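You operate a simulated robot arm through the tools that you are given. There is no shell and no other tool. Be economical: measure what you need, move in short steps, check, and stop when the job is done.

Carry out the task below with a simulated robot arm. There is one attempt and no reset: what you move stays moved.

## Task
Open the left freezer lid, put the white tub from the top of the long steel table on the top of the left freezer lid and shut the lid again. Put one of the green sweets from the top of the low table on the clear end of the white table. Put the cream carton labelled "foil" from the top of the low table on the top of the steel-topped table. Take the medium brown carton from the top of the low table and put it in the deep tray. Take the nuts shaker and put it on the right end of the long bench. Close the three-cell carton lid. Any order will do. Set down upright: cream carton, brown carton, nuts shaker.

The check looks at the end state, three seconds after you hand in, the way a careful person would. Anything else that was tipped, shoved, dropped, spilled or broken makes it a failure. Lids that push on must go on centred and level and be pressed home; caps that screw on are set level and turned clockwise until they are tight.

## Robot
A 7-joint arm with a vacuum gripper on a trunk, on a base that drives. Base frame: it is fixed to the floor where the robot stands at the start and does not move with it; the origin is under the middle of the robot, x ahead of it, y to its left, z up. Units: m, rad, N and s.
With the tool pointing down near the work surface it reaches from about 0.1 to 0.6 m from the robot's upright axis, wherever it stands. Its first joint turns from -1.204 to 3.002 rad. Places, roughly: brown carton [-2.5, 4.25, 0.5]; clear end of the white table [0.4, 4, 0.9]; cream carton [-2.75, 4.25, 0.5]; deep tray (23x30x8 cm) [-2.4, 4.1, 0.5]; green sweet (5x4x3 cm) [-2.7, 3.9, 0.5]; left freezer lid [1.5, -2.6, 0.9]; nuts shaker [3.25, 7.75, 1]; right end of the long bench [4.1, 7.9, 0.9]; three-cell carton lid [4.1, 7.9, 1]; top of the left freezer lid [1.5, -2.6, 0.9]; top of the steel-topped table [-1.2, 7.5, 0.8]; white tub [2.75, -2.5, 1]. Payload 1.06 kg.
Tool frame: the origin (TCP) lies in the middle of the cups' lips, and z points out of the cups. The gripper has 1 cup of 0.024 m across, covering 0.024 by 0.024 m (tool x, y); the bellows give 0.008 m. With the vacuum on, a cup seals on a smooth face that it is pressed against (1 to 4 N); it does not hold porous or soft things. The pull reaches 23 N.
Orientation is told as [roll, pitch, yaw] about the base's x, y, z axes, in that order, counted from this pose: with the cups facing straight down, the tool's x points along the base's -x, its y along +y and its z along -z.

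## Interface
- The arm moves only by the tool play_rows. Its argument "targets" is a list of rows, each a list of 7 numbers: the shift along the base's x, y, z in m, then the turn, a rotation vector about the base's x, y, z in rad, then the vacuum: 1 switches it on, 0 off. In form: [[tx, ty, tz, ax, ay, az, vac], ...]. A call has 1 to 12 rows; each row is the pose to reach, as a shift and turn from the pose commanded when the call began. Rows are played at 5 a second. More than 0.05 m and 0.15 rad between two rows, or a gripper value outside its range, and nothing of the call is played. A pose out of reach is approached as far as the arm can. The call stops where the force on the tool passes 40 N (or 10 N more than at its start, if that is more) or the arm is blocked; 0.2 s more then pass. The pull builds up within a second once a cup has sealed. Time passes only in rows, and 0.2 s behind the last, so rows that repeat a pose give it time. It gives the time, the measured TCP pose, the force on the tool (base axes) and the pull of the vacuum at its end, in the units of the frame above (readings bear some noise), with the torque about the TCP (base axes, N m) and any sound that the robot's microphone picked up.
- Cameras (640 x 400 px; columns grow to the right, rows downward): "scene" is now at [0.1729, 0.0205, 1.2252]; the picture's right is [0.21, -0.98, 0.00], its down [-0.42, -0.09, -0.91] and it looks along [0.89, 0.19, -0.42] (base axes); focal length 214 px, centre (320, 200). "wrist" rides on the gripper at [0.078, 0.019, -0.096] in the tool frame; the picture's right is [-0.23, 0.97, 0.00], its down [-0.71, -0.17, -0.69] and it looks along [-0.67, -0.16, 0.73] (tool axes); focal length 243 px, centre (320, 200). There is no depth. A picture from a camera that has moved, and an enlarged one, comes with that camera's place and axes in the base frame and with its lens.
- grab_frame(camera): a new picture of that camera. No time passes.
- slide_trunk(by): slides the trunk up (or, below 0, down) by that many m; the arm and the scene camera ride with it, the base frame stays. It gives what a move gives, with no picture.
- base_move(legs): drives the robot by 1 to 6 legs, each [ahead, left, turn to the left] in m, m and rad, along the robot's own axes; the way and the turn of a leg run together, so that a leg with both is an arc; at most 1.5 m and 3.142 rad a leg. The arm and the cameras ride along, it lands a little off, and it stops where it bumps. It gives what a move gives.
- turn_head(pan, tilt): turns the head with the scene camera to pan (to the left, within 1.396 rad either way) and tilt (down, from -0.506 to 1.204), counted from straight ahead of the robot. It gives what a move gives.
- zoom(camera, box): a new picture of the part [left, top, right, bottom] of that camera's present view, enlarged. No time passes.
- close_job(): hands the job in; it is judged then, once.

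Go step by step. Nothing tells you exact positions but the pictures and the camera data: compare them with the known pose of the tool, close in by small moves and look again before you grip or let go. The budget is 211 turns and 196 pictures, counting those below and the enlarged ones. Unless the task says otherwise, let go and move clear before handing in.

The tools are called after "Emit:" by a JSON object that holds its "name" and its "arguments". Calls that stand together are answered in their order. play_rows: Moves the arm, as the interface text tells. Its arguments: {"type":"object","properties":{"targets":{"type":"array","items":{"type":"array","items":{"type":"number"}}}},"required":["targets"]} The other tools are called the same way: slide_trunk (by) slides the trunk up or down; base_move (legs) drives the base; turn_head (pan, tilt) turns the head that bears the scene camera; grab_frame (camera) takes a picture; zoom (camera, box) takes an enlarged picture of a part of a camera's view; close_job () hands the job in.

At the start:

```text
time_s: 0.0
ee_pos: [0.2569, 0.0976, 1.1317]
tcp_rot: [0.0, 0.0, -0.001]
contact_force: [0.2, -0.3, -0.7]
wrist_torque: [0.03, 0.02, 0.02]
pull: 0.1
trunk travel left (down, up): [-0.375, 0.117]
robot x, y, heading: [0.0021, 0.0009, -0.002]
head pan, tilt: [0.209, 0.438]
```

scene: 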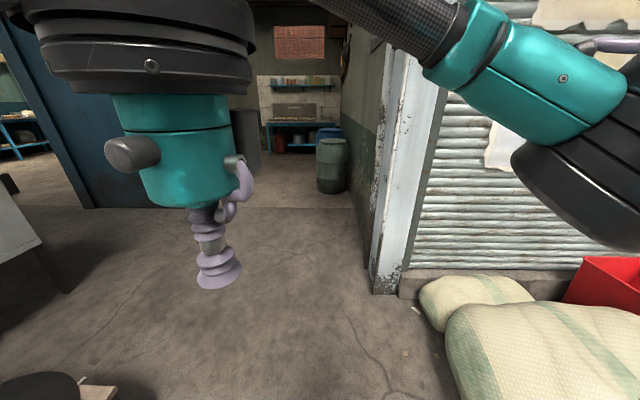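
wrist: 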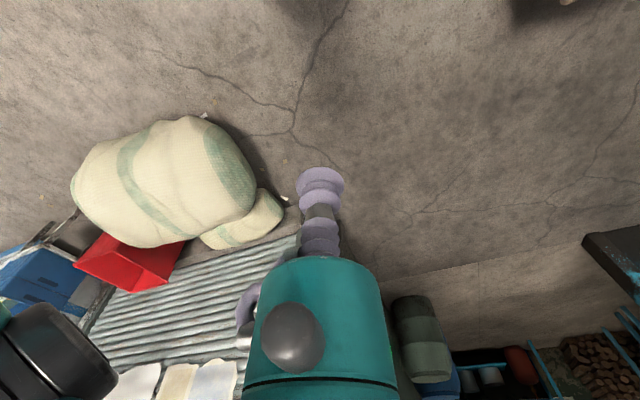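

I see a workshop; the robot is at the origin facing +x. I look around first to plan the driving.

Emit:
{"name": "turn_head", "arguments": {"pan": -1.0, "tilt": 0.35}}

Emit:
{"name": "grab_frame", "arguments": {"camera": "scene"}}

Emit:
{"name": "turn_head", "arguments": {"pan": 1.2, "tilt": 0.35}}

Emit:
{"name": "grab_frame", "arguments": {"camera": "scene"}}

```text
time_s: 1.4
ee_pos: [0.2586, 0.099, 1.1302]
tcp_rot: [0.0, 0.0, 0.0]
contact_force: [-0.5, -0.5, 0.1]
wrist_torque: [0.01, -0.01, -0.01]
pull: 0.1
trunk travel left (down, up): [-0.375, 0.117]
robot x, y, heading: [0.0007, 0.001, 0.001]
head pan, tilt: [-1.0, 0.351]
```

```text
193 pictures are left
camera scene: at [0.1331, -0.077, 1.2333], right [-0.84, -0.54, 0.0], down [-0.19, 0.29, -0.94], along [0.51, -0.79, -0.34], focal length 214 px, centre (320, 200)
```

scene: 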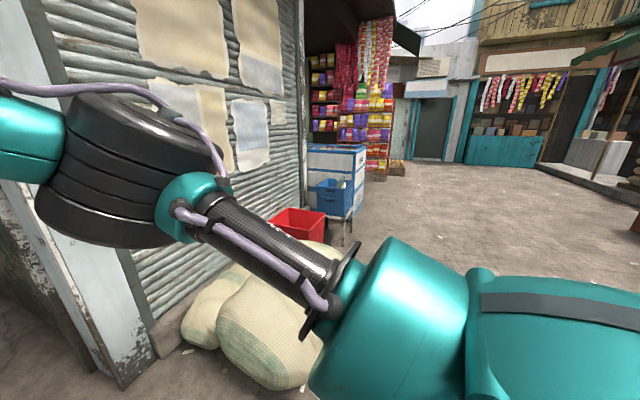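

```text
time_s: 3.5
ee_pos: [0.2571, 0.0991, 1.1309]
tcp_rot: [0.001, -0.001, 0.001]
contact_force: [-0.6, 0.0, -0.5]
wrist_torque: [0.01, -0.03, -0.01]
pull: 0.1
trunk travel left (down, up): [-0.375, 0.117]
robot x, y, heading: [-0.0034, -0.0033, -0.002]
head pan, tilt: [1.201, 0.351]
```

```text
192 pictures are left
camera scene: at [0.1165, 0.0881, 1.2333], right [0.93, -0.36, 0.0], down [-0.12, -0.32, -0.94], along [0.34, 0.88, -0.34], focal length 214 px, centre (320, 200)
```

scene: 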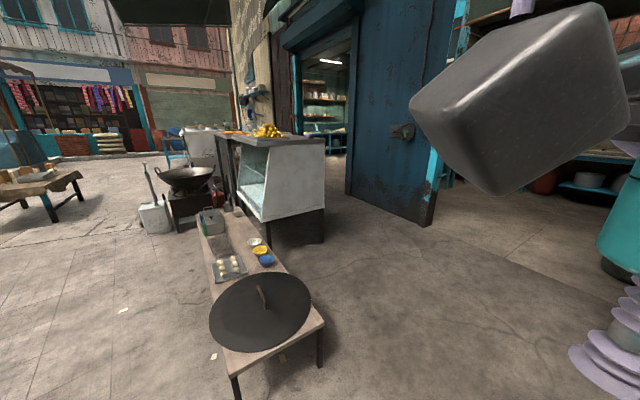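

The freezer is around the corner to the right. I drive to the right, keeping clear of the sacks.

Emit:
{"name": "base_move", "arguments": {"legs": [[-0.4, -1.3, 0], [0.0, -1.3, 0]]}}

Emit:
{"name": "turn_head", "arguments": {"pan": 0.0, "tilt": 0.35}}

Emit:
{"name": "grab_frame", "arguments": {"camera": "scene"}}

Emit:
{"name": "turn_head", "arguments": {"pan": -0.8, "tilt": 0.35}}

Emit:
{"name": "grab_frame", "arguments": {"camera": "scene"}}

```text
time_s: 26.1
ee_pos: [-0.1933, -2.4756, 1.1312]
tcp_rot: [-0.001, 0.001, -0.032]
contact_force: [-0.2, 0.0, -0.6]
wrist_torque: [0.0, -0.01, -0.01]
pull: 0.0
trunk travel left (down, up): [-0.375, 0.117]
robot x, y, heading: [-0.4509, -2.5627, -0.032]
head pan, tilt: [1.201, 0.351]
```

```text
time_s: 27.5
ee_pos: [-0.1934, -2.4743, 1.131]
tcp_rot: [0.0, -0.001, -0.031]
contact_force: [0.9, 0.3, 0.5]
wrist_torque: [0.05, -0.02, 0.01]
pull: 0.1
trunk travel left (down, up): [-0.375, 0.117]
robot x, y, heading: [-0.4546, -2.567, -0.028]
head pan, tilt: [0.0, 0.351]
```

```text
191 pictures are left
camera scene: at [-0.2775, -2.5696, 1.2333], right [-0.03, -1.0, 0.0], down [-0.34, 0.01, -0.94], along [0.94, -0.03, -0.34], focal length 214 px, centre (320, 200)
```

scene: 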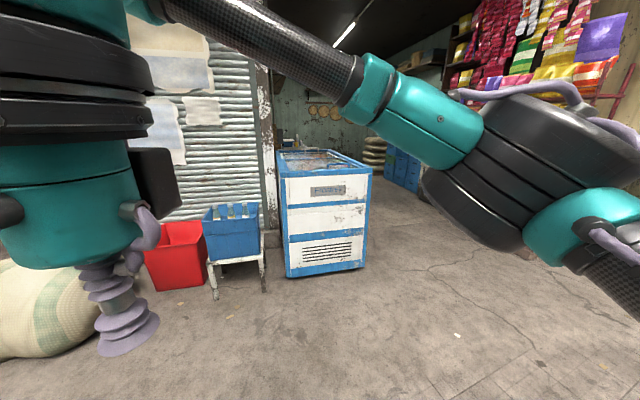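

```text
time_s: 28.6
ee_pos: [-0.1931, -2.4757, 1.1316]
tcp_rot: [-0.001, 0.001, -0.033]
contact_force: [-0.2, 0.0, 0.1]
wrist_torque: [0.01, 0.02, -0.01]
pull: 0.1
trunk travel left (down, up): [-0.375, 0.117]
robot x, y, heading: [-0.4514, -2.5616, -0.032]
head pan, tilt: [-0.799, 0.351]
```

```text
190 pictures are left
camera scene: at [-0.3078, -2.6354, 1.2333], right [-0.74, -0.67, 0.0], down [-0.23, 0.25, -0.94], along [0.63, -0.69, -0.34], focal length 214 px, centre (320, 200)
```

scene: 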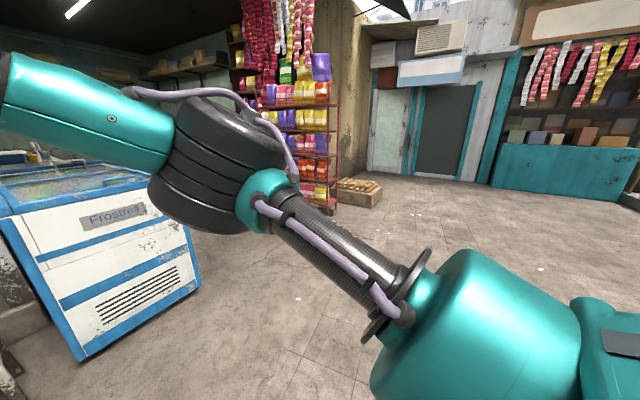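

The freezer's long side runs along x, with its accessible side at y≈-3. I drive around to see it from that side.

Emit:
{"name": "base_move", "arguments": {"legs": [[0.0, -1.2, 0], [1.3, 0, 0]]}}

Emit:
{"name": "turn_head", "arguments": {"pan": 0.6, "tilt": 0.35}}

Emit:
{"name": "grab_frame", "arguments": {"camera": "scene"}}

Emit:
{"name": "turn_head", "arguments": {"pan": 0.0, "tilt": 0.35}}

Emit:
{"name": "grab_frame", "arguments": {"camera": "scene"}}

```text
time_s: 45.3
ee_pos: [1.0401, -3.7561, 1.1304]
tcp_rot: [0.0, 0.0, -0.076]
contact_force: [-0.1, -0.3, -0.2]
wrist_torque: [0.0, 0.0, -0.03]
pull: 0.0
trunk travel left (down, up): [-0.375, 0.117]
robot x, y, heading: [0.776, -3.837, -0.076]
head pan, tilt: [-0.799, 0.351]
```

```text
time_s: 46.9
ee_pos: [1.0402, -3.7569, 1.1311]
tcp_rot: [-0.001, -0.001, -0.075]
contact_force: [0.6, 0.1, 0.6]
wrist_torque: [0.01, -0.02, -0.01]
pull: 0.0
trunk travel left (down, up): [-0.375, 0.117]
robot x, y, heading: [0.777, -3.836, -0.075]
head pan, tilt: [0.6, 0.351]
```

```text
189 pictures are left
camera scene: at [0.939, -3.7938, 1.2333], right [0.5, -0.87, 0.0], down [-0.3, -0.17, -0.94], along [0.81, 0.47, -0.34], focal length 214 px, centre (320, 200)
```

scene: 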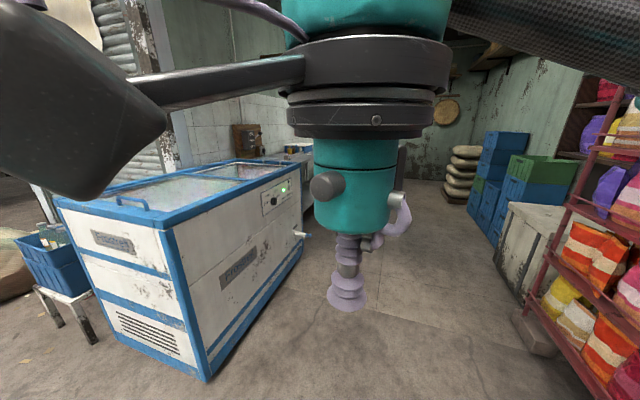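

```text
time_s: 47.9
ee_pos: [1.0396, -3.7574, 1.13]
tcp_rot: [0.0, -0.001, -0.075]
contact_force: [-0.3, 0.0, 0.1]
wrist_torque: [0.03, -0.01, -0.01]
pull: 0.1
trunk travel left (down, up): [-0.375, 0.117]
robot x, y, heading: [0.7743, -3.8332, -0.075]
head pan, tilt: [0.0, 0.351]
```

```text
188 pictures are left
camera scene: at [0.9513, -3.8474, 1.2333], right [-0.07, -1.0, 0.0], down [-0.34, 0.03, -0.94], along [0.94, -0.07, -0.34], focal length 214 px, centre (320, 200)
```

scene: 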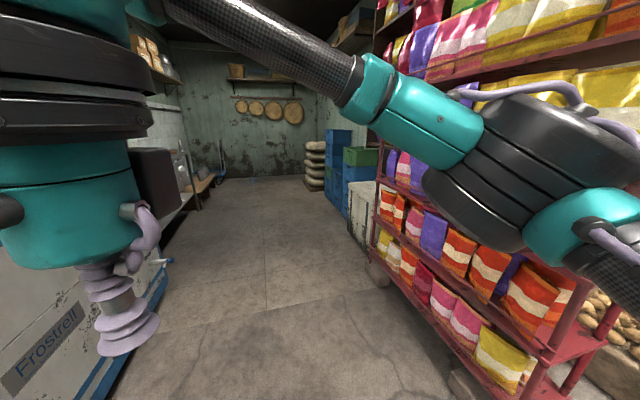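

The freezer's front face is at y≈-2.93, its left end at x≈1.25. I drive in front of it and turn to face it (+y).

Emit:
{"name": "base_move", "arguments": {"legs": [[0.83, 0.2, 0], [0, 0, 1.646]]}}

Emit:
{"name": "turn_head", "arguments": {"pan": 0.0, "tilt": 0.5}}

Emit:
{"name": "grab_frame", "arguments": {"camera": "scene"}}

Emit:
{"name": "turn_head", "arguments": {"pan": -0.9, "tilt": 0.4}}

Emit:
{"name": "grab_frame", "arguments": {"camera": "scene"}}

Emit:
{"name": "grab_frame", "arguments": {"camera": "wrist"}}

```text
time_s: 56.5
ee_pos: [1.5232, -3.4453, 1.1316]
tcp_rot: [-0.001, -0.001, 1.585]
contact_force: [0.1, -0.1, -0.1]
wrist_torque: [0.01, 0.0, 0.0]
pull: 0.1
trunk travel left (down, up): [-0.375, 0.117]
robot x, y, heading: [1.6239, -3.6991, 1.586]
head pan, tilt: [0.0, 0.351]
```

```text
time_s: 57.1
ee_pos: [1.5225, -3.4443, 1.1325]
tcp_rot: [0.0, 0.001, 1.586]
contact_force: [0.1, 0.2, -0.2]
wrist_torque: [0.03, 0.0, 0.0]
pull: 0.0
trunk travel left (down, up): [-0.375, 0.117]
robot x, y, heading: [1.6216, -3.7021, 1.584]
head pan, tilt: [0.0, 0.499]
```

```text
187 pictures are left
camera scene: at [1.6222, -3.5254, 1.2197], right [1.0, 0.01, 0.0], down [0.01, -0.48, -0.88], along [-0.01, 0.88, -0.48], focal length 214 px, centre (320, 200)
```

scene: 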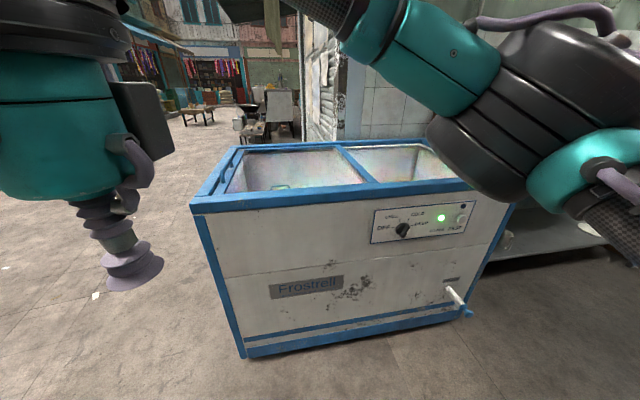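

```text
time_s: 58.4
ee_pos: [1.523, -3.4445, 1.1322]
tcp_rot: [-0.001, -0.002, 1.586]
contact_force: [-0.9, -0.3, 0.3]
wrist_torque: [0.02, -0.05, 0.02]
pull: 0.0
trunk travel left (down, up): [-0.375, 0.117]
robot x, y, heading: [1.6275, -3.7014, 1.584]
head pan, tilt: [-0.901, 0.4]
```

```text
186 pictures are left
camera scene: at [1.6953, -3.5577, 1.2288], right [0.63, -0.77, 0.0], down [-0.3, -0.25, -0.92], along [0.71, 0.58, -0.39], focal length 214 px, centre (320, 200)
```

scene: 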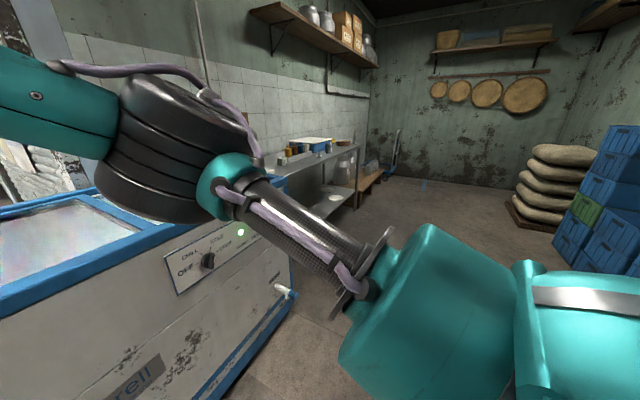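

```text
185 pictures are left
camera wrist: at [1.5046, -3.5233, 1.2267], right [-0.98, 0.22, 0.0], down [0.16, 0.71, 0.69], along [0.15, 0.67, -0.73], focal length 243 px, centre (320, 200)
```

wrist: 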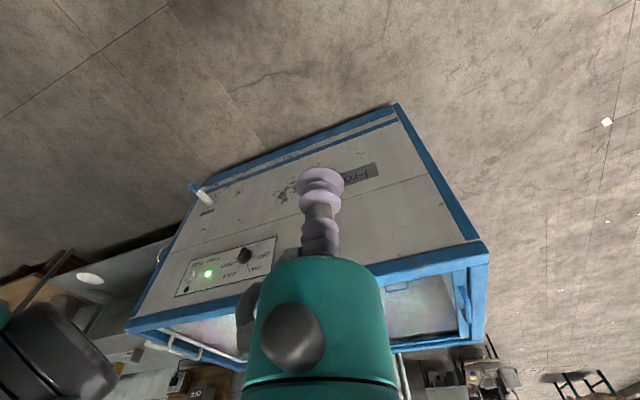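

This is a sliding-lid freezer: two glass panes with small end handles. I go closer and look down at the panes.

Emit:
{"name": "base_move", "arguments": {"legs": [[0.28, 0, 0]]}}

Emit:
{"name": "turn_head", "arguments": {"pan": 0.0, "tilt": 0.6}}

Emit:
{"name": "grab_frame", "arguments": {"camera": "scene"}}

Emit:
{"name": "zoom", "arguments": {"camera": "scene", "box": [140, 120, 460, 320]}}

```text
time_s: 60.3
ee_pos: [1.5198, -3.1666, 1.1307]
tcp_rot: [0.0, 0.0, 1.58]
contact_force: [-0.2, -1.1, -0.5]
wrist_torque: [-0.01, 0.0, 0.02]
pull: 0.1
trunk travel left (down, up): [-0.375, 0.117]
robot x, y, heading: [1.6235, -3.4224, 1.582]
head pan, tilt: [-0.901, 0.4]
```

```text
time_s: 61.5
ee_pos: [1.5198, -3.1656, 1.1319]
tcp_rot: [0.001, -0.003, 1.582]
contact_force: [-0.5, -0.3, -0.6]
wrist_torque: [0.0, 0.0, -0.01]
pull: 0.1
trunk travel left (down, up): [-0.375, 0.117]
robot x, y, heading: [1.6216, -3.4228, 1.578]
head pan, tilt: [0.0, 0.6]
```

```text
184 pictures are left
camera scene: at [1.6194, -3.2492, 1.2106], right [1.0, 0.01, 0.0], down [0.01, -0.56, -0.83], along [-0.01, 0.83, -0.56], focal length 214 px, centre (320, 200)
```

scene: 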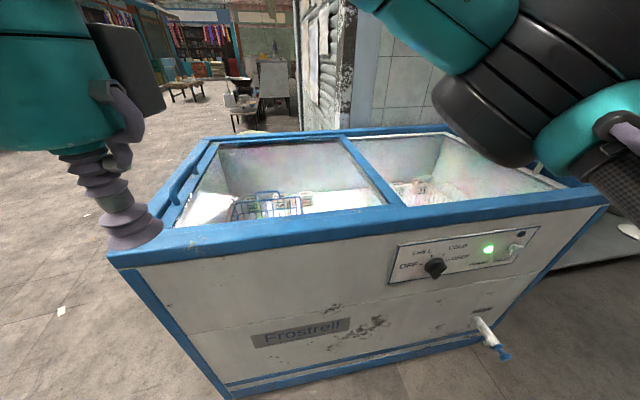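

```text
2.00 times, centred on (300, 220) of scene
camera zoom: at [1.6194, -3.2492, 1.2106], right [1.0, 0.01, 0.0], down [0.01, -0.56, -0.83], along [-0.01, 0.83, -0.56], focal length 429 px, centre (360, 160)
```

zoom: 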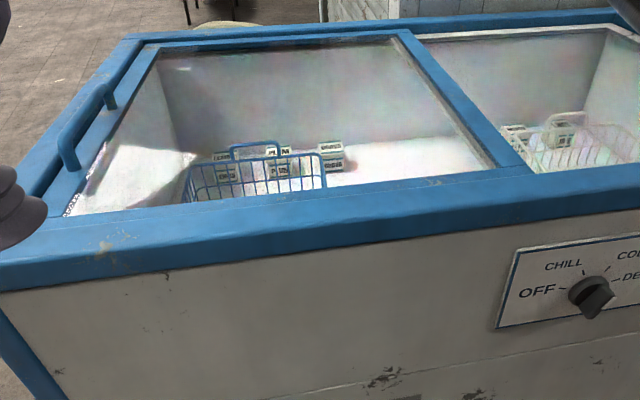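

The freezer is yawed about 0.2 rad. The left pane should slide toward +x; I will hold the glass near its handle by vacuum. First I come a bit closer.

Emit:
{"name": "base_move", "arguments": {"legs": [[0.13, -0.05, 0.1]]}}

Emit:
{"name": "turn_head", "arguments": {"pan": 0.0, "tilt": 0.8}}

Emit:
{"name": "grab_frame", "arguments": {"camera": "scene"}}

Emit:
{"name": "grab_frame", "arguments": {"camera": "wrist"}}

```text
time_s: 62.8
ee_pos: [1.5383, -3.0433, 1.1317]
tcp_rot: [-0.003, -0.001, 1.681]
contact_force: [-0.7, 0.4, 0.9]
wrist_torque: [-0.02, 0.0, -0.03]
pull: 0.1
trunk travel left (down, up): [-0.375, 0.117]
robot x, y, heading: [1.6636, -3.2902, 1.678]
head pan, tilt: [0.0, 0.6]
```

```text
time_s: 63.6
ee_pos: [1.5371, -3.0457, 1.1316]
tcp_rot: [-0.001, -0.001, 1.681]
contact_force: [0.0, 0.0, 0.0]
wrist_torque: [0.0, 0.0, 0.04]
pull: 0.1
trunk travel left (down, up): [-0.375, 0.117]
robot x, y, heading: [1.6652, -3.29, 1.679]
head pan, tilt: [0.0, 0.799]
```

```text
182 pictures are left
camera scene: at [1.646, -3.1254, 1.1937], right [0.99, 0.11, 0.0], down [0.08, -0.71, -0.7], along [-0.08, 0.69, -0.72], focal length 214 px, centre (320, 200)
```

scene: 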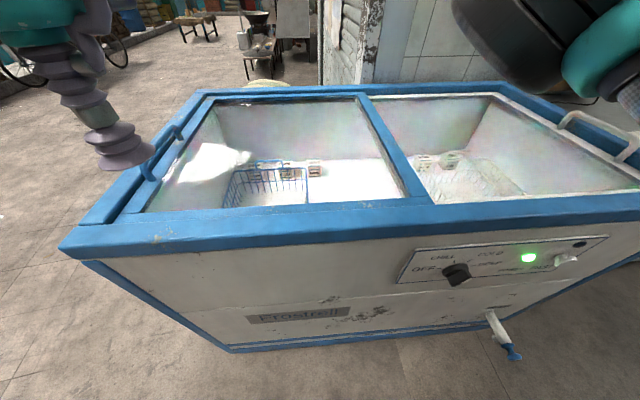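

```text
181 pictures are left
camera wrist: at [1.5274, -3.1244, 1.2267], right [-0.99, 0.13, 0.0], down [0.09, 0.72, 0.69], along [0.09, 0.68, -0.73], focal length 243 px, centre (320, 200)
```

wrist: 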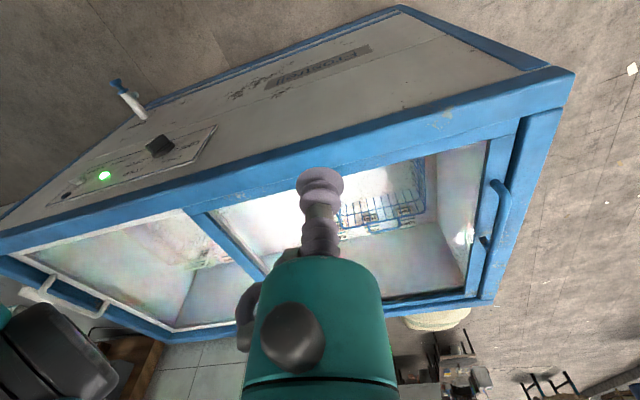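

I move the cup over the left pane near its front-left part, then lower to just above the glass.

Emit:
{"name": "play_rows", "arguments": {"targets": [[-0.018, 0.045, 0, 0, 0, 0, 0], [-0.036, 0.09, 0, 0, 0, 0, 0], [-0.053, 0.135, 0, 0, 0, 0, 0], [-0.071, 0.18, 0, 0, 0, 0, 0], [-0.088, 0.225, 0, 0, 0, 0, 0], [-0.088, 0.245, -0.045, 0, 0, 0, 0], [-0.088, 0.245, -0.09, 0, 0, 0, 0], [-0.088, 0.245, -0.135, 0, 0, 0, 0], [-0.088, 0.245, -0.18, 0, 0, 0, 0]]}}

Emit:
{"name": "grab_frame", "arguments": {"camera": "scene"}}

Emit:
{"name": "grab_frame", "arguments": {"camera": "wrist"}}

```text
time_s: 65.6
ee_pos: [1.4491, -2.7976, 0.9538]
tcp_rot: [-0.001, -0.001, 1.68]
contact_force: [0.9, -1.1, 0.2]
wrist_torque: [0.0, 0.0, 0.01]
pull: 0.1
out of reach, approached as far as the arm can: row 5, 6, 7, 8
trunk travel left (down, up): [-0.375, 0.117]
robot x, y, heading: [1.6633, -3.2889, 1.678]
head pan, tilt: [0.0, 0.799]
```

```text
180 pictures are left
camera scene: at [1.646, -3.1251, 1.1936], right [0.99, 0.11, 0.0], down [0.08, -0.71, -0.7], along [-0.08, 0.69, -0.72], focal length 214 px, centre (320, 200)
```

scene: 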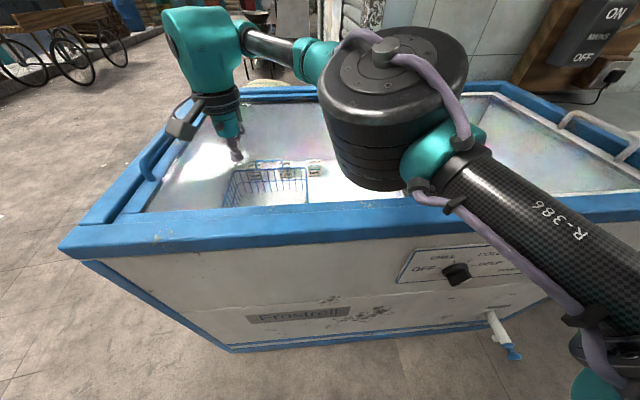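

```text
179 pictures are left
camera wrist: at [1.4387, -2.8778, 1.0483], right [-0.99, 0.13, 0.0], down [0.09, 0.72, 0.69], along [0.09, 0.68, -0.73], focal length 243 px, centre (320, 200)
```

wrist: 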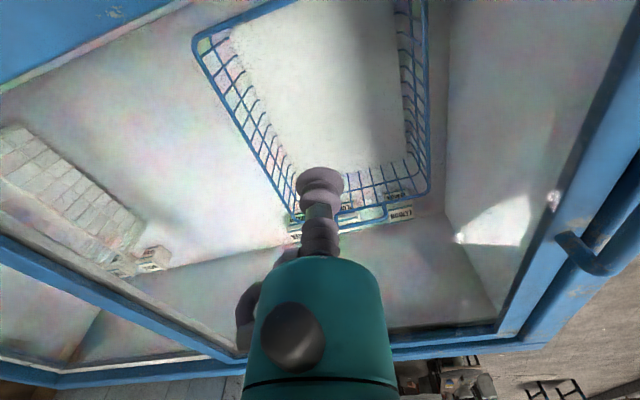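

The pane is under the cup. I descend slowly with vacuum on until contact.

Emit:
{"name": "play_rows", "arguments": {"targets": [[0, 0, -0.02, 0, 0, 0, 0], [0, 0, -0.04, 0, 0, 0, 0], [0, 0, -0.05, 0, 0, 0, 0], [0, 0, -0.055, 0, 0, 0, 1], [0, 0, -0.06, 0, 0, 0, 1], [0, 0, -0.065, 0, 0, 0, 1], [0, 0, -0.065, 0, 0, 0, 1]]}}

```text
time_s: 66.8
ee_pos: [1.4503, -2.7992, 0.899]
tcp_rot: [0.009, -0.011, 1.679]
contact_force: [4.7, -4.0, 16.2]
wrist_torque: [-0.02, -0.05, 0.03]
pull: 23.0
trunk travel left (down, up): [-0.375, 0.117]
robot x, y, heading: [1.6615, -3.2892, 1.675]
head pan, tilt: [0.0, 0.799]
stopped in row 6: the force on the tool passed its limit at 47 N (the readings are from after the stop); the commanded pose is now the measured one
```

Sealed at z≈0.90. I relieve the press and drag the pane gently along +x (yaw 0.2).

Emit:
{"name": "play_rows", "arguments": {"targets": [[0, 0, 0.003, 0, 0, 0, 1], [0.01, 0.002, 0.004, 0, 0, 0, 1], [0.02, 0.004, 0.004, 0, 0, 0, 1], [0.03, 0.006, 0.004, 0, 0, 0, 1], [0.04, 0.008, 0.004, 0, 0, 0, 1]]}}

Emit:
{"name": "grab_frame", "arguments": {"camera": "scene"}}

```text
time_s: 68.0
ee_pos: [1.4896, -2.7905, 0.9009]
tcp_rot: [0.006, -0.008, 1.68]
contact_force: [1.2, -8.7, -1.2]
wrist_torque: [0.08, 0.01, 0.05]
pull: 23.1
trunk travel left (down, up): [-0.375, 0.117]
robot x, y, heading: [1.6657, -3.2893, 1.684]
head pan, tilt: [0.0, 0.799]
```

```text
178 pictures are left
camera scene: at [1.646, -3.1264, 1.1938], right [0.99, 0.11, 0.0], down [0.08, -0.71, -0.7], along [-0.08, 0.69, -0.72], focal length 214 px, centre (320, 200)
```

scene: 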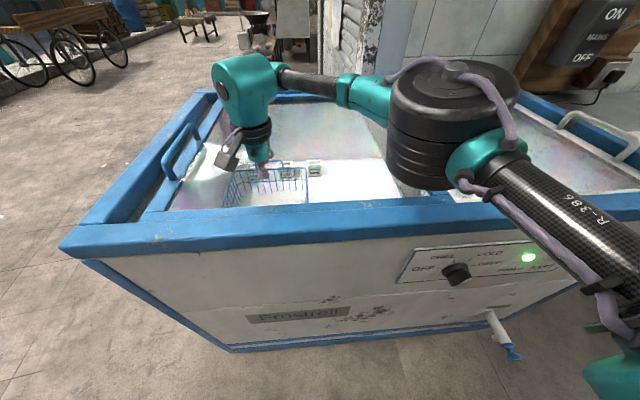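

The lid slides. I continue opening it.

Emit:
{"name": "play_rows", "arguments": {"targets": [[0.025, 0.003, 0, 0, 0, 0, 1], [0.05, 0.007, 0, 0, 0, 0, 1], [0.075, 0.012, 0, 0, 0, 0, 1], [0.1, 0.017, 0, 0, 0, 0, 1], [0.125, 0.022, 0, 0, 0, 0, 1], [0.15, 0.027, 0, 0, 0, 0, 1], [0.175, 0.032, 0, 0, 0, 0, 1], [0.2, 0.037, 0, 0, 0, 0, 1], [0.225, 0.042, 0, 0, 0, 0, 1], [0.25, 0.047, 0, 0, 0, 0, 1]]}}

Emit:
{"name": "grab_frame", "arguments": {"camera": "scene"}}

```text
time_s: 70.2
ee_pos: [1.7403, -2.7436, 0.9017]
tcp_rot: [0.004, -0.004, 1.68]
contact_force: [0.7, -1.9, -1.8]
wrist_torque: [-0.01, 0.01, -0.12]
pull: 22.5
trunk travel left (down, up): [-0.375, 0.117]
robot x, y, heading: [1.6673, -3.288, 1.675]
head pan, tilt: [0.0, 0.799]
```

```text
177 pictures are left
camera scene: at [1.6463, -3.1254, 1.1936], right [0.99, 0.11, 0.0], down [0.08, -0.71, -0.7], along [-0.08, 0.69, -0.72], focal length 214 px, centre (320, 200)
```

scene: 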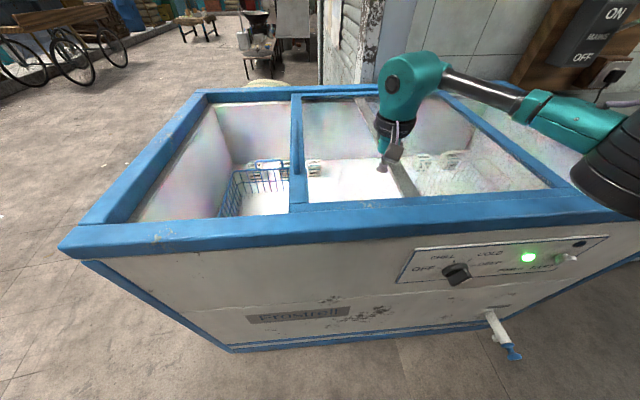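

Opened by 0.29 m. A bit more for good measure.

Emit:
{"name": "play_rows", "arguments": {"targets": [[0.025, 0.005, 0, 0, 0, 0, 1], [0.05, 0.01, 0, 0, 0, 0, 1], [0.075, 0.015, 0, 0, 0, 0, 1], [0.1, 0.02, 0, 0, 0, 0, 1], [0.12, 0.024, 0, 0, 0, 0, 1], [0.14, 0.028, 0, 0, 0, 0, 1]]}}

Emit:
{"name": "grab_frame", "arguments": {"camera": "scene"}}

```text
time_s: 71.6
ee_pos: [1.8797, -2.7147, 0.9012]
tcp_rot: [0.006, -0.012, 1.68]
contact_force: [0.8, -9.4, 8.3]
wrist_torque: [0.1, 0.0, 0.0]
pull: 22.8
trunk travel left (down, up): [-0.375, 0.117]
robot x, y, heading: [1.6636, -3.2864, 1.687]
head pan, tilt: [0.0, 0.799]
```

```text
176 pictures are left
camera scene: at [1.646, -3.1272, 1.194], right [0.99, 0.11, 0.0], down [0.08, -0.71, -0.7], along [-0.08, 0.69, -0.72], focal length 214 px, centre (320, 200)
```

scene: 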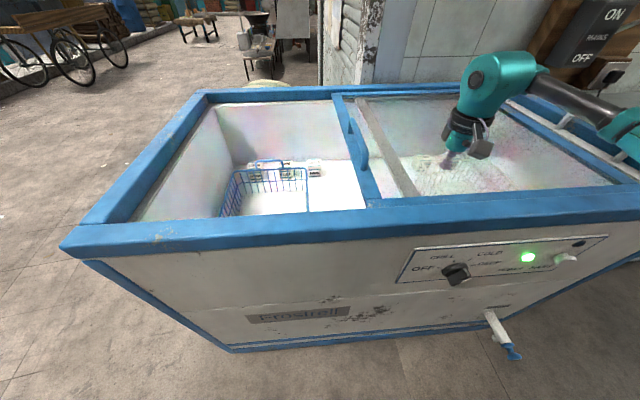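

The lid is open 0.43 m. Now I slide it shut again (the tub goes on top afterwards).

Emit:
{"name": "play_rows", "arguments": {"targets": [[-0.04, -0.008, 0, 0, 0, 0, 1], [-0.08, -0.016, 0, 0, 0, 0, 1], [-0.12, -0.024, 0, 0, 0, 0, 1], [-0.16, -0.031, 0, 0, 0, 0, 1], [-0.2, -0.038, 0, 0, 0, 0, 1], [-0.24, -0.046, 0, 0, 0, 0, 1], [-0.28, -0.053, 0, 0, 0, 0, 1], [-0.32, -0.06, 0, 0, 0, 0, 1], [-0.36, -0.067, 0, 0, 0, 0, 1], [-0.4, -0.076, 0, 0, 0, 0, 1], [-0.42, -0.081, 0, 0, 0, 0, 1], [-0.431, -0.083, 0, 0, 0, 0, 1]]}}

Emit:
{"name": "grab_frame", "arguments": {"camera": "scene"}}

```text
time_s: 74.2
ee_pos: [1.4457, -2.7951, 0.9015]
tcp_rot: [0.008, -0.012, 1.677]
contact_force: [-4.0, 19.0, 18.4]
wrist_torque: [-0.29, -0.04, -0.04]
pull: 22.7
trunk travel left (down, up): [-0.375, 0.117]
robot x, y, heading: [1.665, -3.2898, 1.682]
head pan, tilt: [0.0, 0.799]
```

```text
175 pictures are left
camera scene: at [1.646, -3.1245, 1.1937], right [0.99, 0.11, 0.0], down [0.08, -0.71, -0.7], along [-0.08, 0.69, -0.72], focal length 214 px, centre (320, 200)
```

scene: 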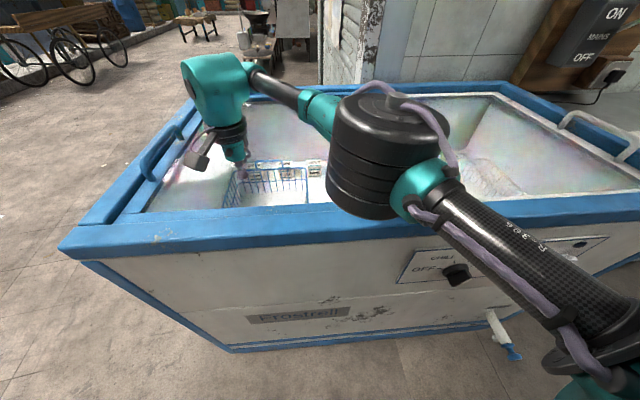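

The lid looks back at its place. I press it against its stop once more, then release and rise.

Emit:
{"name": "play_rows", "arguments": {"targets": [[-0.004, 0.004, 0, 0, 0, 0, 1], [-0.009, 0.006, 0, 0, 0, 0, 1], [-0.009, 0.006, 0, 0, 0, 0, 1]]}}

Emit:
{"name": "play_rows", "arguments": {"targets": [[0, 0, 0, 0, 0, 0, 0], [0, 0, 0.002, 0, 0, 0, 0], [0, 0, 0.02, 0, 0, 0, 0], [0, 0, 0.06, 0, 0, 0, 0], [0, 0, 0.11, 0, 0, 0, 0], [0, 0, 0.16, 0, 0, 0, 0], [0, 0, 0.21, 0, 0, 0, 0]]}}

Emit:
{"name": "grab_frame", "arguments": {"camera": "wrist"}}

```text
time_s: 75.0
ee_pos: [1.4444, -2.7953, 0.9006]
tcp_rot: [0.006, -0.008, 1.681]
contact_force: [11.6, -6.8, 5.8]
wrist_torque: [0.03, 0.12, -0.01]
pull: 22.5
out of reach, approached as far as the arm can: row 2, 3
trunk travel left (down, up): [-0.375, 0.117]
robot x, y, heading: [1.6649, -3.2895, 1.686]
head pan, tilt: [0.0, 0.799]
```

```text
time_s: 76.6
ee_pos: [1.4694, -2.8174, 1.1065]
tcp_rot: [0.006, -0.01, 1.678]
contact_force: [0.6, -0.3, 0.9]
wrist_torque: [0.04, -0.01, 0.01]
pull: 0.0
out of reach, approached as far as the arm can: row 5, 6, 7
trunk travel left (down, up): [-0.375, 0.117]
robot x, y, heading: [1.665, -3.2869, 1.682]
head pan, tilt: [0.0, 0.799]
```

```text
174 pictures are left
camera wrist: at [1.4585, -2.8985, 1.2001], right [-0.99, 0.13, 0.01], down [0.1, 0.72, 0.69], along [0.08, 0.69, -0.72], focal length 243 px, centre (320, 200)
```

wrist: 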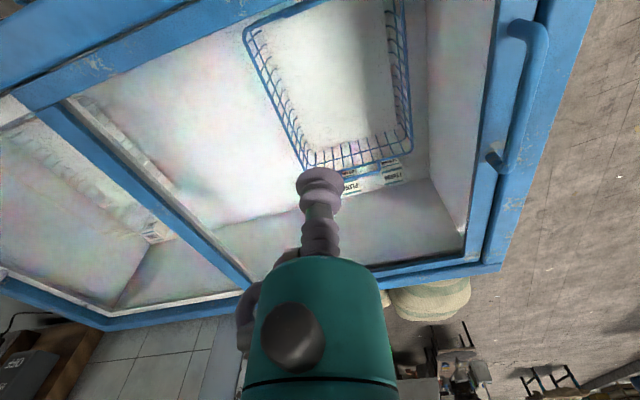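

The lid is shut. I retract the arm and drive along to the steel table.

Emit:
{"name": "play_rows", "arguments": {"targets": [[0.01, -0.05, 0.01, 0, 0, 0, 0], [0.02, -0.1, 0.02, 0, 0, 0, 0], [0.03, -0.15, 0.025, 0, 0, 0, 0], [0.04, -0.2, 0.025, 0, 0, 0, 0], [0.05, -0.24, 0.025, 0, 0, 0, 0]]}}

Emit:
{"name": "base_move", "arguments": {"legs": [[-0.21, -0.1, -0.11], [0, -0.85, 0]]}}

Emit:
{"name": "turn_head", "arguments": {"pan": 0.0, "tilt": 0.5}}

Emit:
{"name": "grab_frame", "arguments": {"camera": "scene"}}

Emit:
{"name": "grab_frame", "arguments": {"camera": "wrist"}}

```text
refused: row 1 steps farther than a row can; nothing moved
```

```text
time_s: 85.8
ee_pos: [2.491, -3.0018, 1.1035]
tcp_rot: [0.007, -0.008, 1.566]
contact_force: [-0.1, 0.1, -0.3]
wrist_torque: [0.0, 0.06, 0.03]
pull: 0.0
trunk travel left (down, up): [-0.375, 0.117]
robot x, y, heading: [2.6315, -3.4946, 1.567]
head pan, tilt: [0.0, 0.799]
```

```text
time_s: 86.6
ee_pos: [2.4909, -3.0014, 1.1038]
tcp_rot: [0.008, -0.008, 1.565]
contact_force: [0.6, -0.4, 0.8]
wrist_torque: [0.0, -0.02, -0.01]
pull: 0.0
trunk travel left (down, up): [-0.375, 0.117]
robot x, y, heading: [2.6363, -3.4961, 1.567]
head pan, tilt: [0.0, 0.499]
```

```text
173 pictures are left
camera scene: at [2.6331, -3.3183, 1.2196], right [1.0, 0.0, 0.0], down [0.0, -0.48, -0.88], along [0.0, 0.88, -0.48], focal length 214 px, centre (320, 200)
```

scene: 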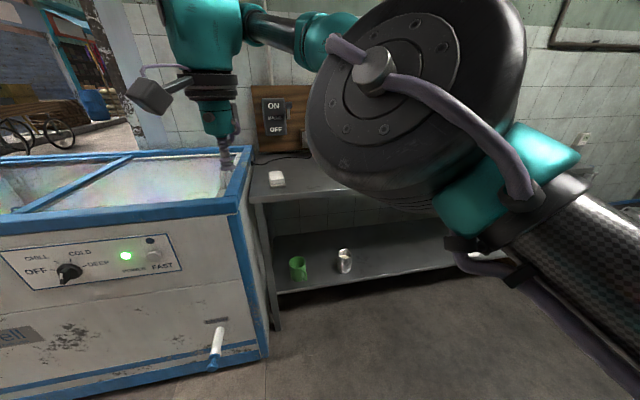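

```text
172 pictures are left
camera wrist: at [2.4721, -3.0805, 1.1991], right [-0.97, 0.24, 0.01], down [0.18, 0.7, 0.69], along [0.16, 0.67, -0.72], focal length 243 px, centre (320, 200)
```

wrist: 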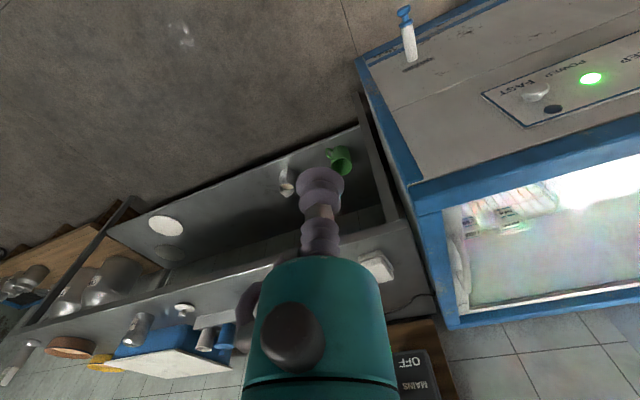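

I see a small white item near the freezer end of the table and more things farther along; zooming for the tub.

Emit:
{"name": "zoom", "arguments": {"camera": "scene", "box": [230, 130, 390, 230]}}

Emit:
{"name": "zoom", "arguments": {"camera": "wrist", "box": [0, 200, 440, 400]}}

```text
4.00 times, centred on (310, 180) of scene
camera zoom: at [2.6331, -3.3183, 1.2196], right [1.0, 0.0, 0.0], down [0.0, -0.48, -0.88], along [0.0, 0.88, -0.48], focal length 858 px, centre (360, 280)
```

zoom: 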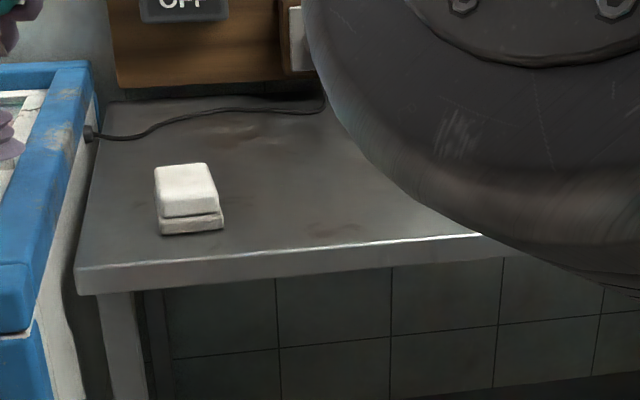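

```text
1.45 times, centred on (220, 300) of wrist
camera zoom: at [2.4721, -3.0805, 1.1991], right [-0.97, 0.24, 0.01], down [0.18, 0.7, 0.69], along [0.16, 0.67, -0.72], focal length 353 px, centre (466, 54)
```

zoom: 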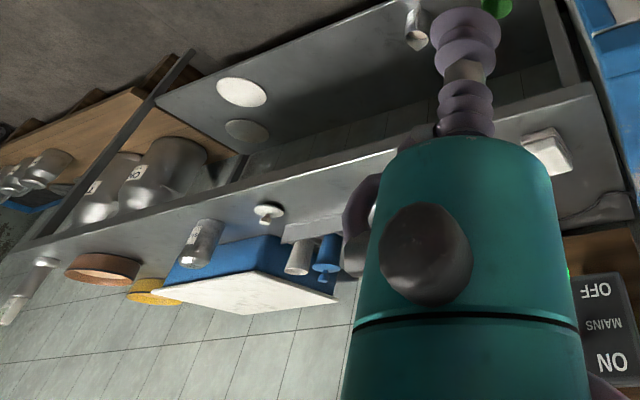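

The small white lidded box may be the tub, but I check the other things on the table as well from further right.

Emit:
{"name": "base_move", "arguments": {"legs": [[-0.2, 0, 0], [0, -0.6, 0.35]]}}

Emit:
{"name": "turn_head", "arguments": {"pan": 0.3, "tilt": 0.4}}

Emit:
{"name": "grab_frame", "arguments": {"camera": "scene"}}

Emit:
{"name": "grab_frame", "arguments": {"camera": "wrist"}}

```text
time_s: 93.5
ee_pos: [2.9104, -3.1766, 1.1042]
tcp_rot: [0.008, -0.007, 1.91]
contact_force: [-0.3, -0.9, -0.9]
wrist_torque: [0.02, 0.03, 0.03]
pull: 0.1
trunk travel left (down, up): [-0.375, 0.117]
robot x, y, heading: [3.2119, -3.5928, 1.911]
head pan, tilt: [0.0, 0.499]
```

```text
time_s: 94.2
ee_pos: [2.9106, -3.1771, 1.1039]
tcp_rot: [0.006, -0.007, 1.909]
contact_force: [0.2, 0.0, -0.3]
wrist_torque: [-0.02, -0.01, 0.0]
pull: 0.2
trunk travel left (down, up): [-0.375, 0.117]
robot x, y, heading: [3.2114, -3.5932, 1.908]
head pan, tilt: [0.3, 0.4]
```

```text
169 pictures are left
camera scene: at [3.1265, -3.4384, 1.2288], right [0.8, 0.6, 0.0], down [0.23, -0.31, -0.92], along [-0.55, 0.74, -0.39], focal length 214 px, centre (320, 200)
```

scene: 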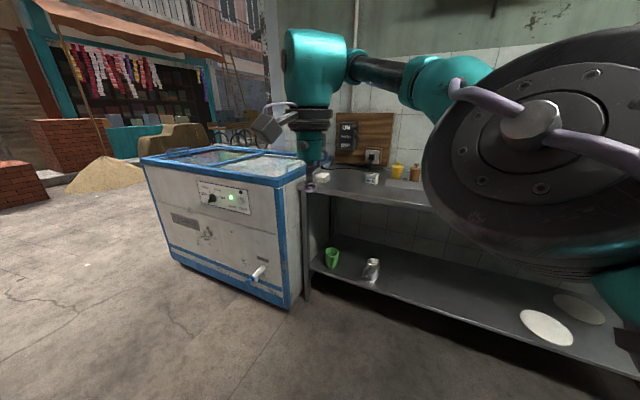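

```text
168 pictures are left
camera wrist: at [2.9195, -3.2573, 1.1991], right [-0.99, -0.1, 0.01], down [-0.07, 0.72, 0.69], along [-0.08, 0.69, -0.72], focal length 243 px, centre (320, 200)
```

wrist: 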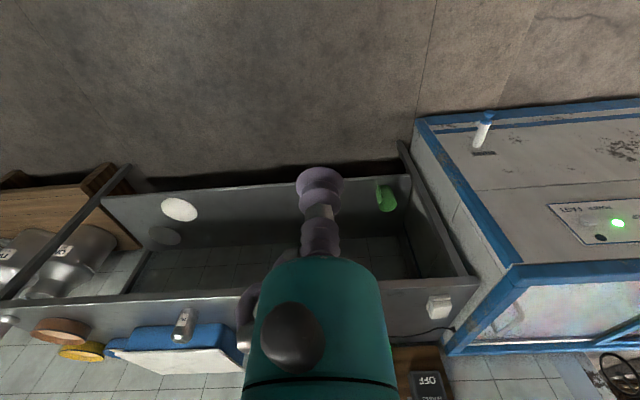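

Emit:
{"name": "zoom", "arguments": {"camera": "scene", "box": [300, 140, 430, 220]}}

```text
4.92 times, centred on (365, 180) of scene
camera zoom: at [3.1265, -3.4384, 1.2288], right [0.8, 0.6, 0.0], down [0.23, -0.31, -0.92], along [-0.55, 0.74, -0.39], focal length 1056 px, centre (98, 298)
```

zoom: 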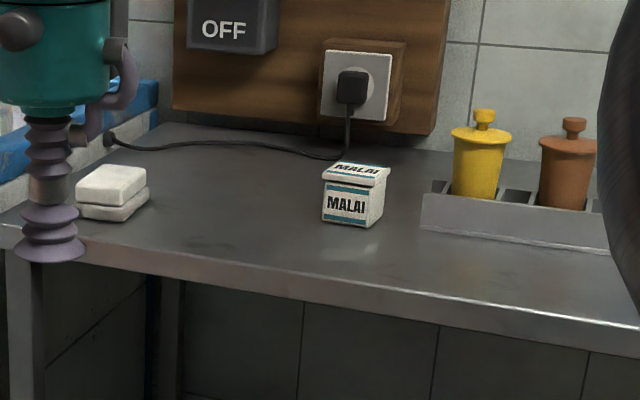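

The "MALAI" box is the white tub at about (2.745, -2.51), table top z≈0.9. I retract the arm a bit and drive in front of it.

Emit:
{"name": "play_rows", "arguments": {"targets": [[0.015, -0.04, 0.0, 0, 0, 0, 0], [0.03, -0.08, 0.0, 0, 0, 0, 0], [0.045, -0.12, 0.0, 0, 0, 0, 0], [0.06, -0.16, 0.0, 0, 0, 0, 0]]}}

Emit:
{"name": "base_move", "arguments": {"legs": [[0, 0, -0.34], [0.5, 0.34, 0]]}}

Emit:
{"name": "turn_head", "arguments": {"pan": 0.0, "tilt": 0.5}}

Emit:
{"name": "grab_frame", "arguments": {"camera": "scene"}}

Emit:
{"name": "grab_frame", "arguments": {"camera": "wrist"}}

```text
time_s: 95.2
ee_pos: [2.9717, -3.3397, 1.1044]
tcp_rot: [0.009, -0.01, 1.909]
contact_force: [-0.7, 0.2, 0.1]
wrist_torque: [0.01, 0.01, 0.01]
pull: 0.2
trunk travel left (down, up): [-0.375, 0.117]
robot x, y, heading: [3.2095, -3.5931, 1.914]
head pan, tilt: [0.3, 0.4]
```

```text
time_s: 99.8
ee_pos: [2.7254, -2.7772, 1.1036]
tcp_rot: [0.006, -0.008, 1.579]
contact_force: [0.6, 0.5, 0.3]
wrist_torque: [0.01, 0.01, -0.02]
pull: 0.0
trunk travel left (down, up): [-0.375, 0.117]
robot x, y, heading: [2.8695, -3.095, 1.577]
head pan, tilt: [0.3, 0.4]
```

```text
time_s: 100.7
ee_pos: [2.7247, -2.777, 1.105]
tcp_rot: [0.007, -0.008, 1.579]
contact_force: [-0.3, -0.7, -0.3]
wrist_torque: [0.0, 0.01, -0.02]
pull: 0.1
trunk travel left (down, up): [-0.375, 0.117]
robot x, y, heading: [2.8687, -3.0933, 1.582]
head pan, tilt: [0.0, 0.499]
```

```text
166 pictures are left
camera scene: at [2.8661, -2.9187, 1.2197], right [1.0, 0.01, 0.0], down [0.01, -0.48, -0.88], along [-0.01, 0.88, -0.48], focal length 214 px, centre (320, 200)
```

scene: 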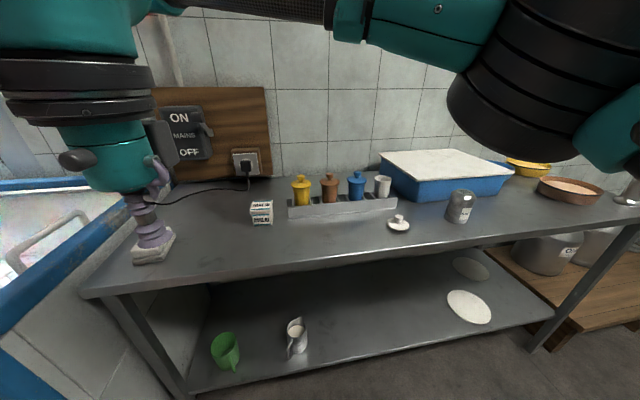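

```text
165 pictures are left
camera wrist: at [2.7072, -2.856, 1.1992], right [-0.97, 0.23, 0.01], down [0.17, 0.7, 0.69], along [0.15, 0.67, -0.72], focal length 243 px, centre (320, 200)
```

wrist: 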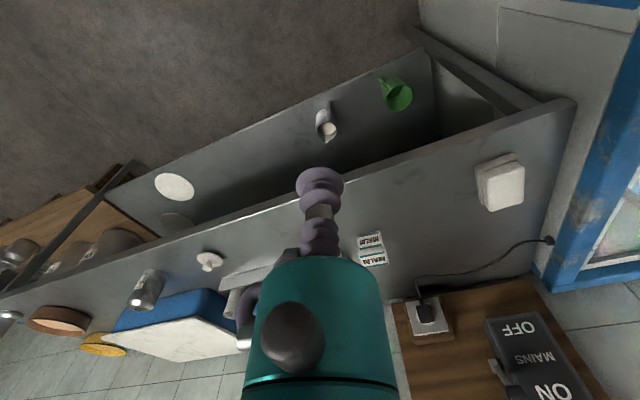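

The tub is near (2.70, -2.42), top z≈0.92. I drive a little closer.

Emit:
{"name": "base_move", "arguments": {"legs": [[0.13, 0.08, 0]]}}

Emit:
{"name": "turn_head", "arguments": {"pan": 0.2, "tilt": 0.6}}

Emit:
{"name": "grab_frame", "arguments": {"camera": "scene"}}

Emit:
{"name": "grab_frame", "arguments": {"camera": "wrist"}}

```text
time_s: 102.0
ee_pos: [2.6431, -2.6451, 1.1039]
tcp_rot: [0.007, -0.009, 1.58]
contact_force: [-0.3, 0.2, -0.2]
wrist_torque: [-0.01, -0.01, 0.03]
pull: 0.2
trunk travel left (down, up): [-0.375, 0.117]
robot x, y, heading: [2.7868, -2.9652, 1.579]
head pan, tilt: [0.0, 0.499]
```

```text
time_s: 102.8
ee_pos: [2.6432, -2.6472, 1.1045]
tcp_rot: [0.008, -0.009, 1.579]
contact_force: [-0.4, -0.1, -0.1]
wrist_torque: [0.01, -0.03, 0.0]
pull: 0.1
trunk travel left (down, up): [-0.375, 0.117]
robot x, y, heading: [2.7898, -2.9658, 1.577]
head pan, tilt: [0.201, 0.6]
```

```text
164 pictures are left
camera scene: at [2.767, -2.7926, 1.2106], right [0.98, 0.21, 0.0], down [0.12, -0.55, -0.83], along [-0.17, 0.81, -0.56], focal length 214 px, centre (320, 200)
```

scene: 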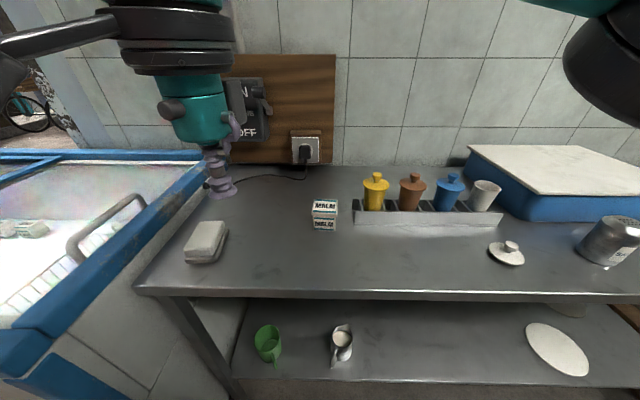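

```text
163 pictures are left
camera wrist: at [2.6256, -2.7253, 1.1992], right [-0.97, 0.23, 0.01], down [0.17, 0.7, 0.69], along [0.15, 0.67, -0.72], focal length 243 px, centre (320, 200)
```

wrist: 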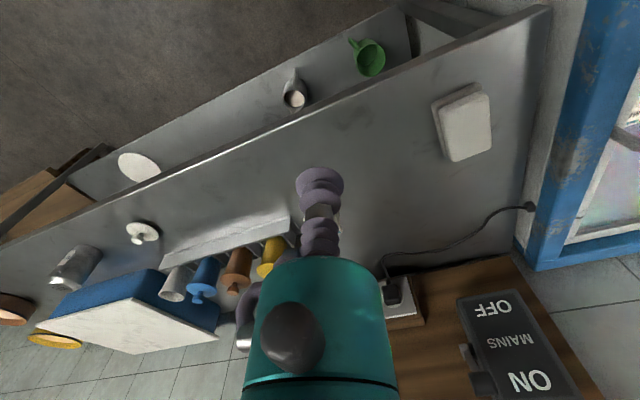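

The tub is at about (2.694, -2.40). I move above it at a safe height and look again.

Emit:
{"name": "play_rows", "arguments": {"targets": [[0.01, 0.045, 0, 0, 0, 0, 0], [0.02, 0.09, 0, 0, 0, 0, 0], [0.03, 0.135, 0, 0, 0, 0, 0], [0.04, 0.18, 0, 0, 0, 0, 0], [0.05, 0.225, 0, 0, 0, 0, 0], [0.05, 0.245, -0.03, 0, 0, 0, 0], [0.05, 0.245, -0.07, 0, 0, 0, 0], [0.05, 0.245, -0.11, 0, 0, 0, 0]]}}

Emit:
{"name": "grab_frame", "arguments": {"camera": "scene"}}

Emit:
{"name": "grab_frame", "arguments": {"camera": "wrist"}}

```text
time_s: 104.6
ee_pos: [2.6943, -2.3992, 0.995]
tcp_rot: [0.007, -0.011, 1.58]
contact_force: [0.9, -0.6, 0.4]
wrist_torque: [0.02, -0.05, -0.01]
pull: 0.1
out of reach, approached as far as the arm can: row 5, 6, 7
trunk travel left (down, up): [-0.375, 0.117]
robot x, y, heading: [2.7874, -2.9648, 1.579]
head pan, tilt: [0.201, 0.6]
```

```text
162 pictures are left
camera scene: at [2.7665, -2.7925, 1.2105], right [0.98, 0.21, 0.0], down [0.12, -0.55, -0.82], along [-0.17, 0.81, -0.57], focal length 214 px, centre (320, 200)
```

scene: 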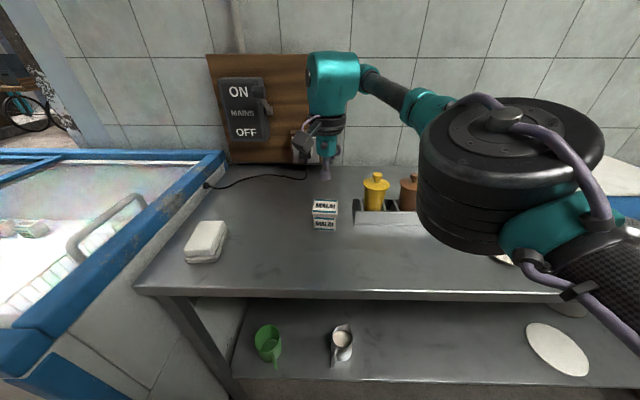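

```text
161 pictures are left
camera wrist: at [2.6768, -2.4791, 1.0906], right [-0.97, 0.23, 0.01], down [0.17, 0.7, 0.69], along [0.15, 0.67, -0.72], focal length 243 px, centre (320, 200)
```

wrist: 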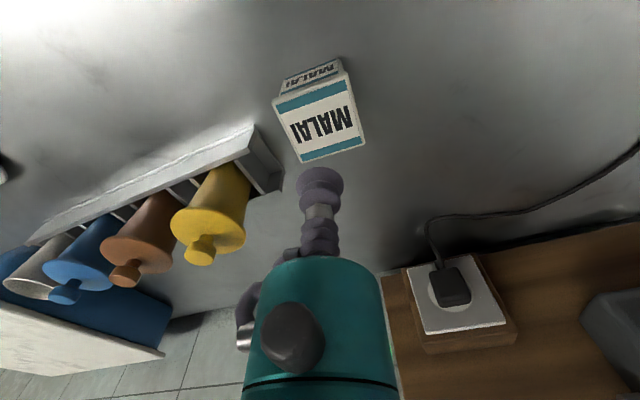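

The cup is aligned above the tub's centre. I descend in small steps with vacuum on.

Emit:
{"name": "play_rows", "arguments": {"targets": [[0, 0, -0.03, 0, 0, 0, 0], [0, 0, -0.045, 0, 0, 0, 0], [0, 0, -0.055, 0, 0, 0, 1], [0, 0, -0.059, 0, 0, 0, 1], [0, 0, -0.063, 0, 0, 0, 1], [0, 0, -0.067, 0, 0, 0, 1], [0, 0, -0.071, 0, 0, 0, 1]]}}

Emit:
{"name": "grab_frame", "arguments": {"camera": "wrist"}}

```text
time_s: 106.2
ee_pos: [2.6941, -2.4009, 0.9236]
tcp_rot: [0.009, -0.009, 1.579]
contact_force: [0.6, -0.7, 0.4]
wrist_torque: [0.03, -0.01, -0.02]
pull: 0.0
trunk travel left (down, up): [-0.375, 0.117]
robot x, y, heading: [2.7826, -2.9666, 1.579]
head pan, tilt: [0.201, 0.6]
```

```text
160 pictures are left
camera wrist: at [2.6764, -2.4801, 1.0183], right [-0.97, 0.23, 0.01], down [0.17, 0.7, 0.69], along [0.15, 0.67, -0.72], focal length 243 px, centre (320, 200)
```

wrist: 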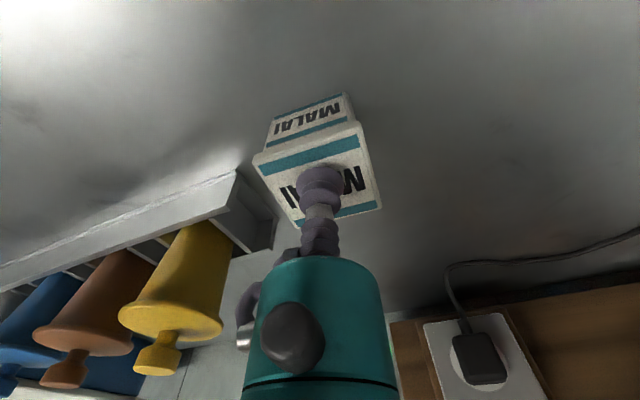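

Emit:
{"name": "play_rows", "arguments": {"targets": [[0, 0, -0.003, 0, 0, 0, 1], [0, 0, -0.006, 0, 0, 0, 1], [0, 0, -0.009, 0, 0, 0, 1], [0, 0, -0.011, 0, 0, 0, 1], [0, 0, -0.013, 0, 0, 0, 1], [0, 0, -0.013, 0, 0, 0, 1]]}}

```text
time_s: 107.6
ee_pos: [2.694, -2.4015, 0.9098]
tcp_rot: [0.01, -0.01, 1.578]
contact_force: [-3.1, 7.1, 19.3]
wrist_torque: [-0.05, -0.03, 0.02]
pull: 23.3
trunk travel left (down, up): [-0.375, 0.117]
robot x, y, heading: [2.7847, -2.9622, 1.58]
head pan, tilt: [0.201, 0.6]
```

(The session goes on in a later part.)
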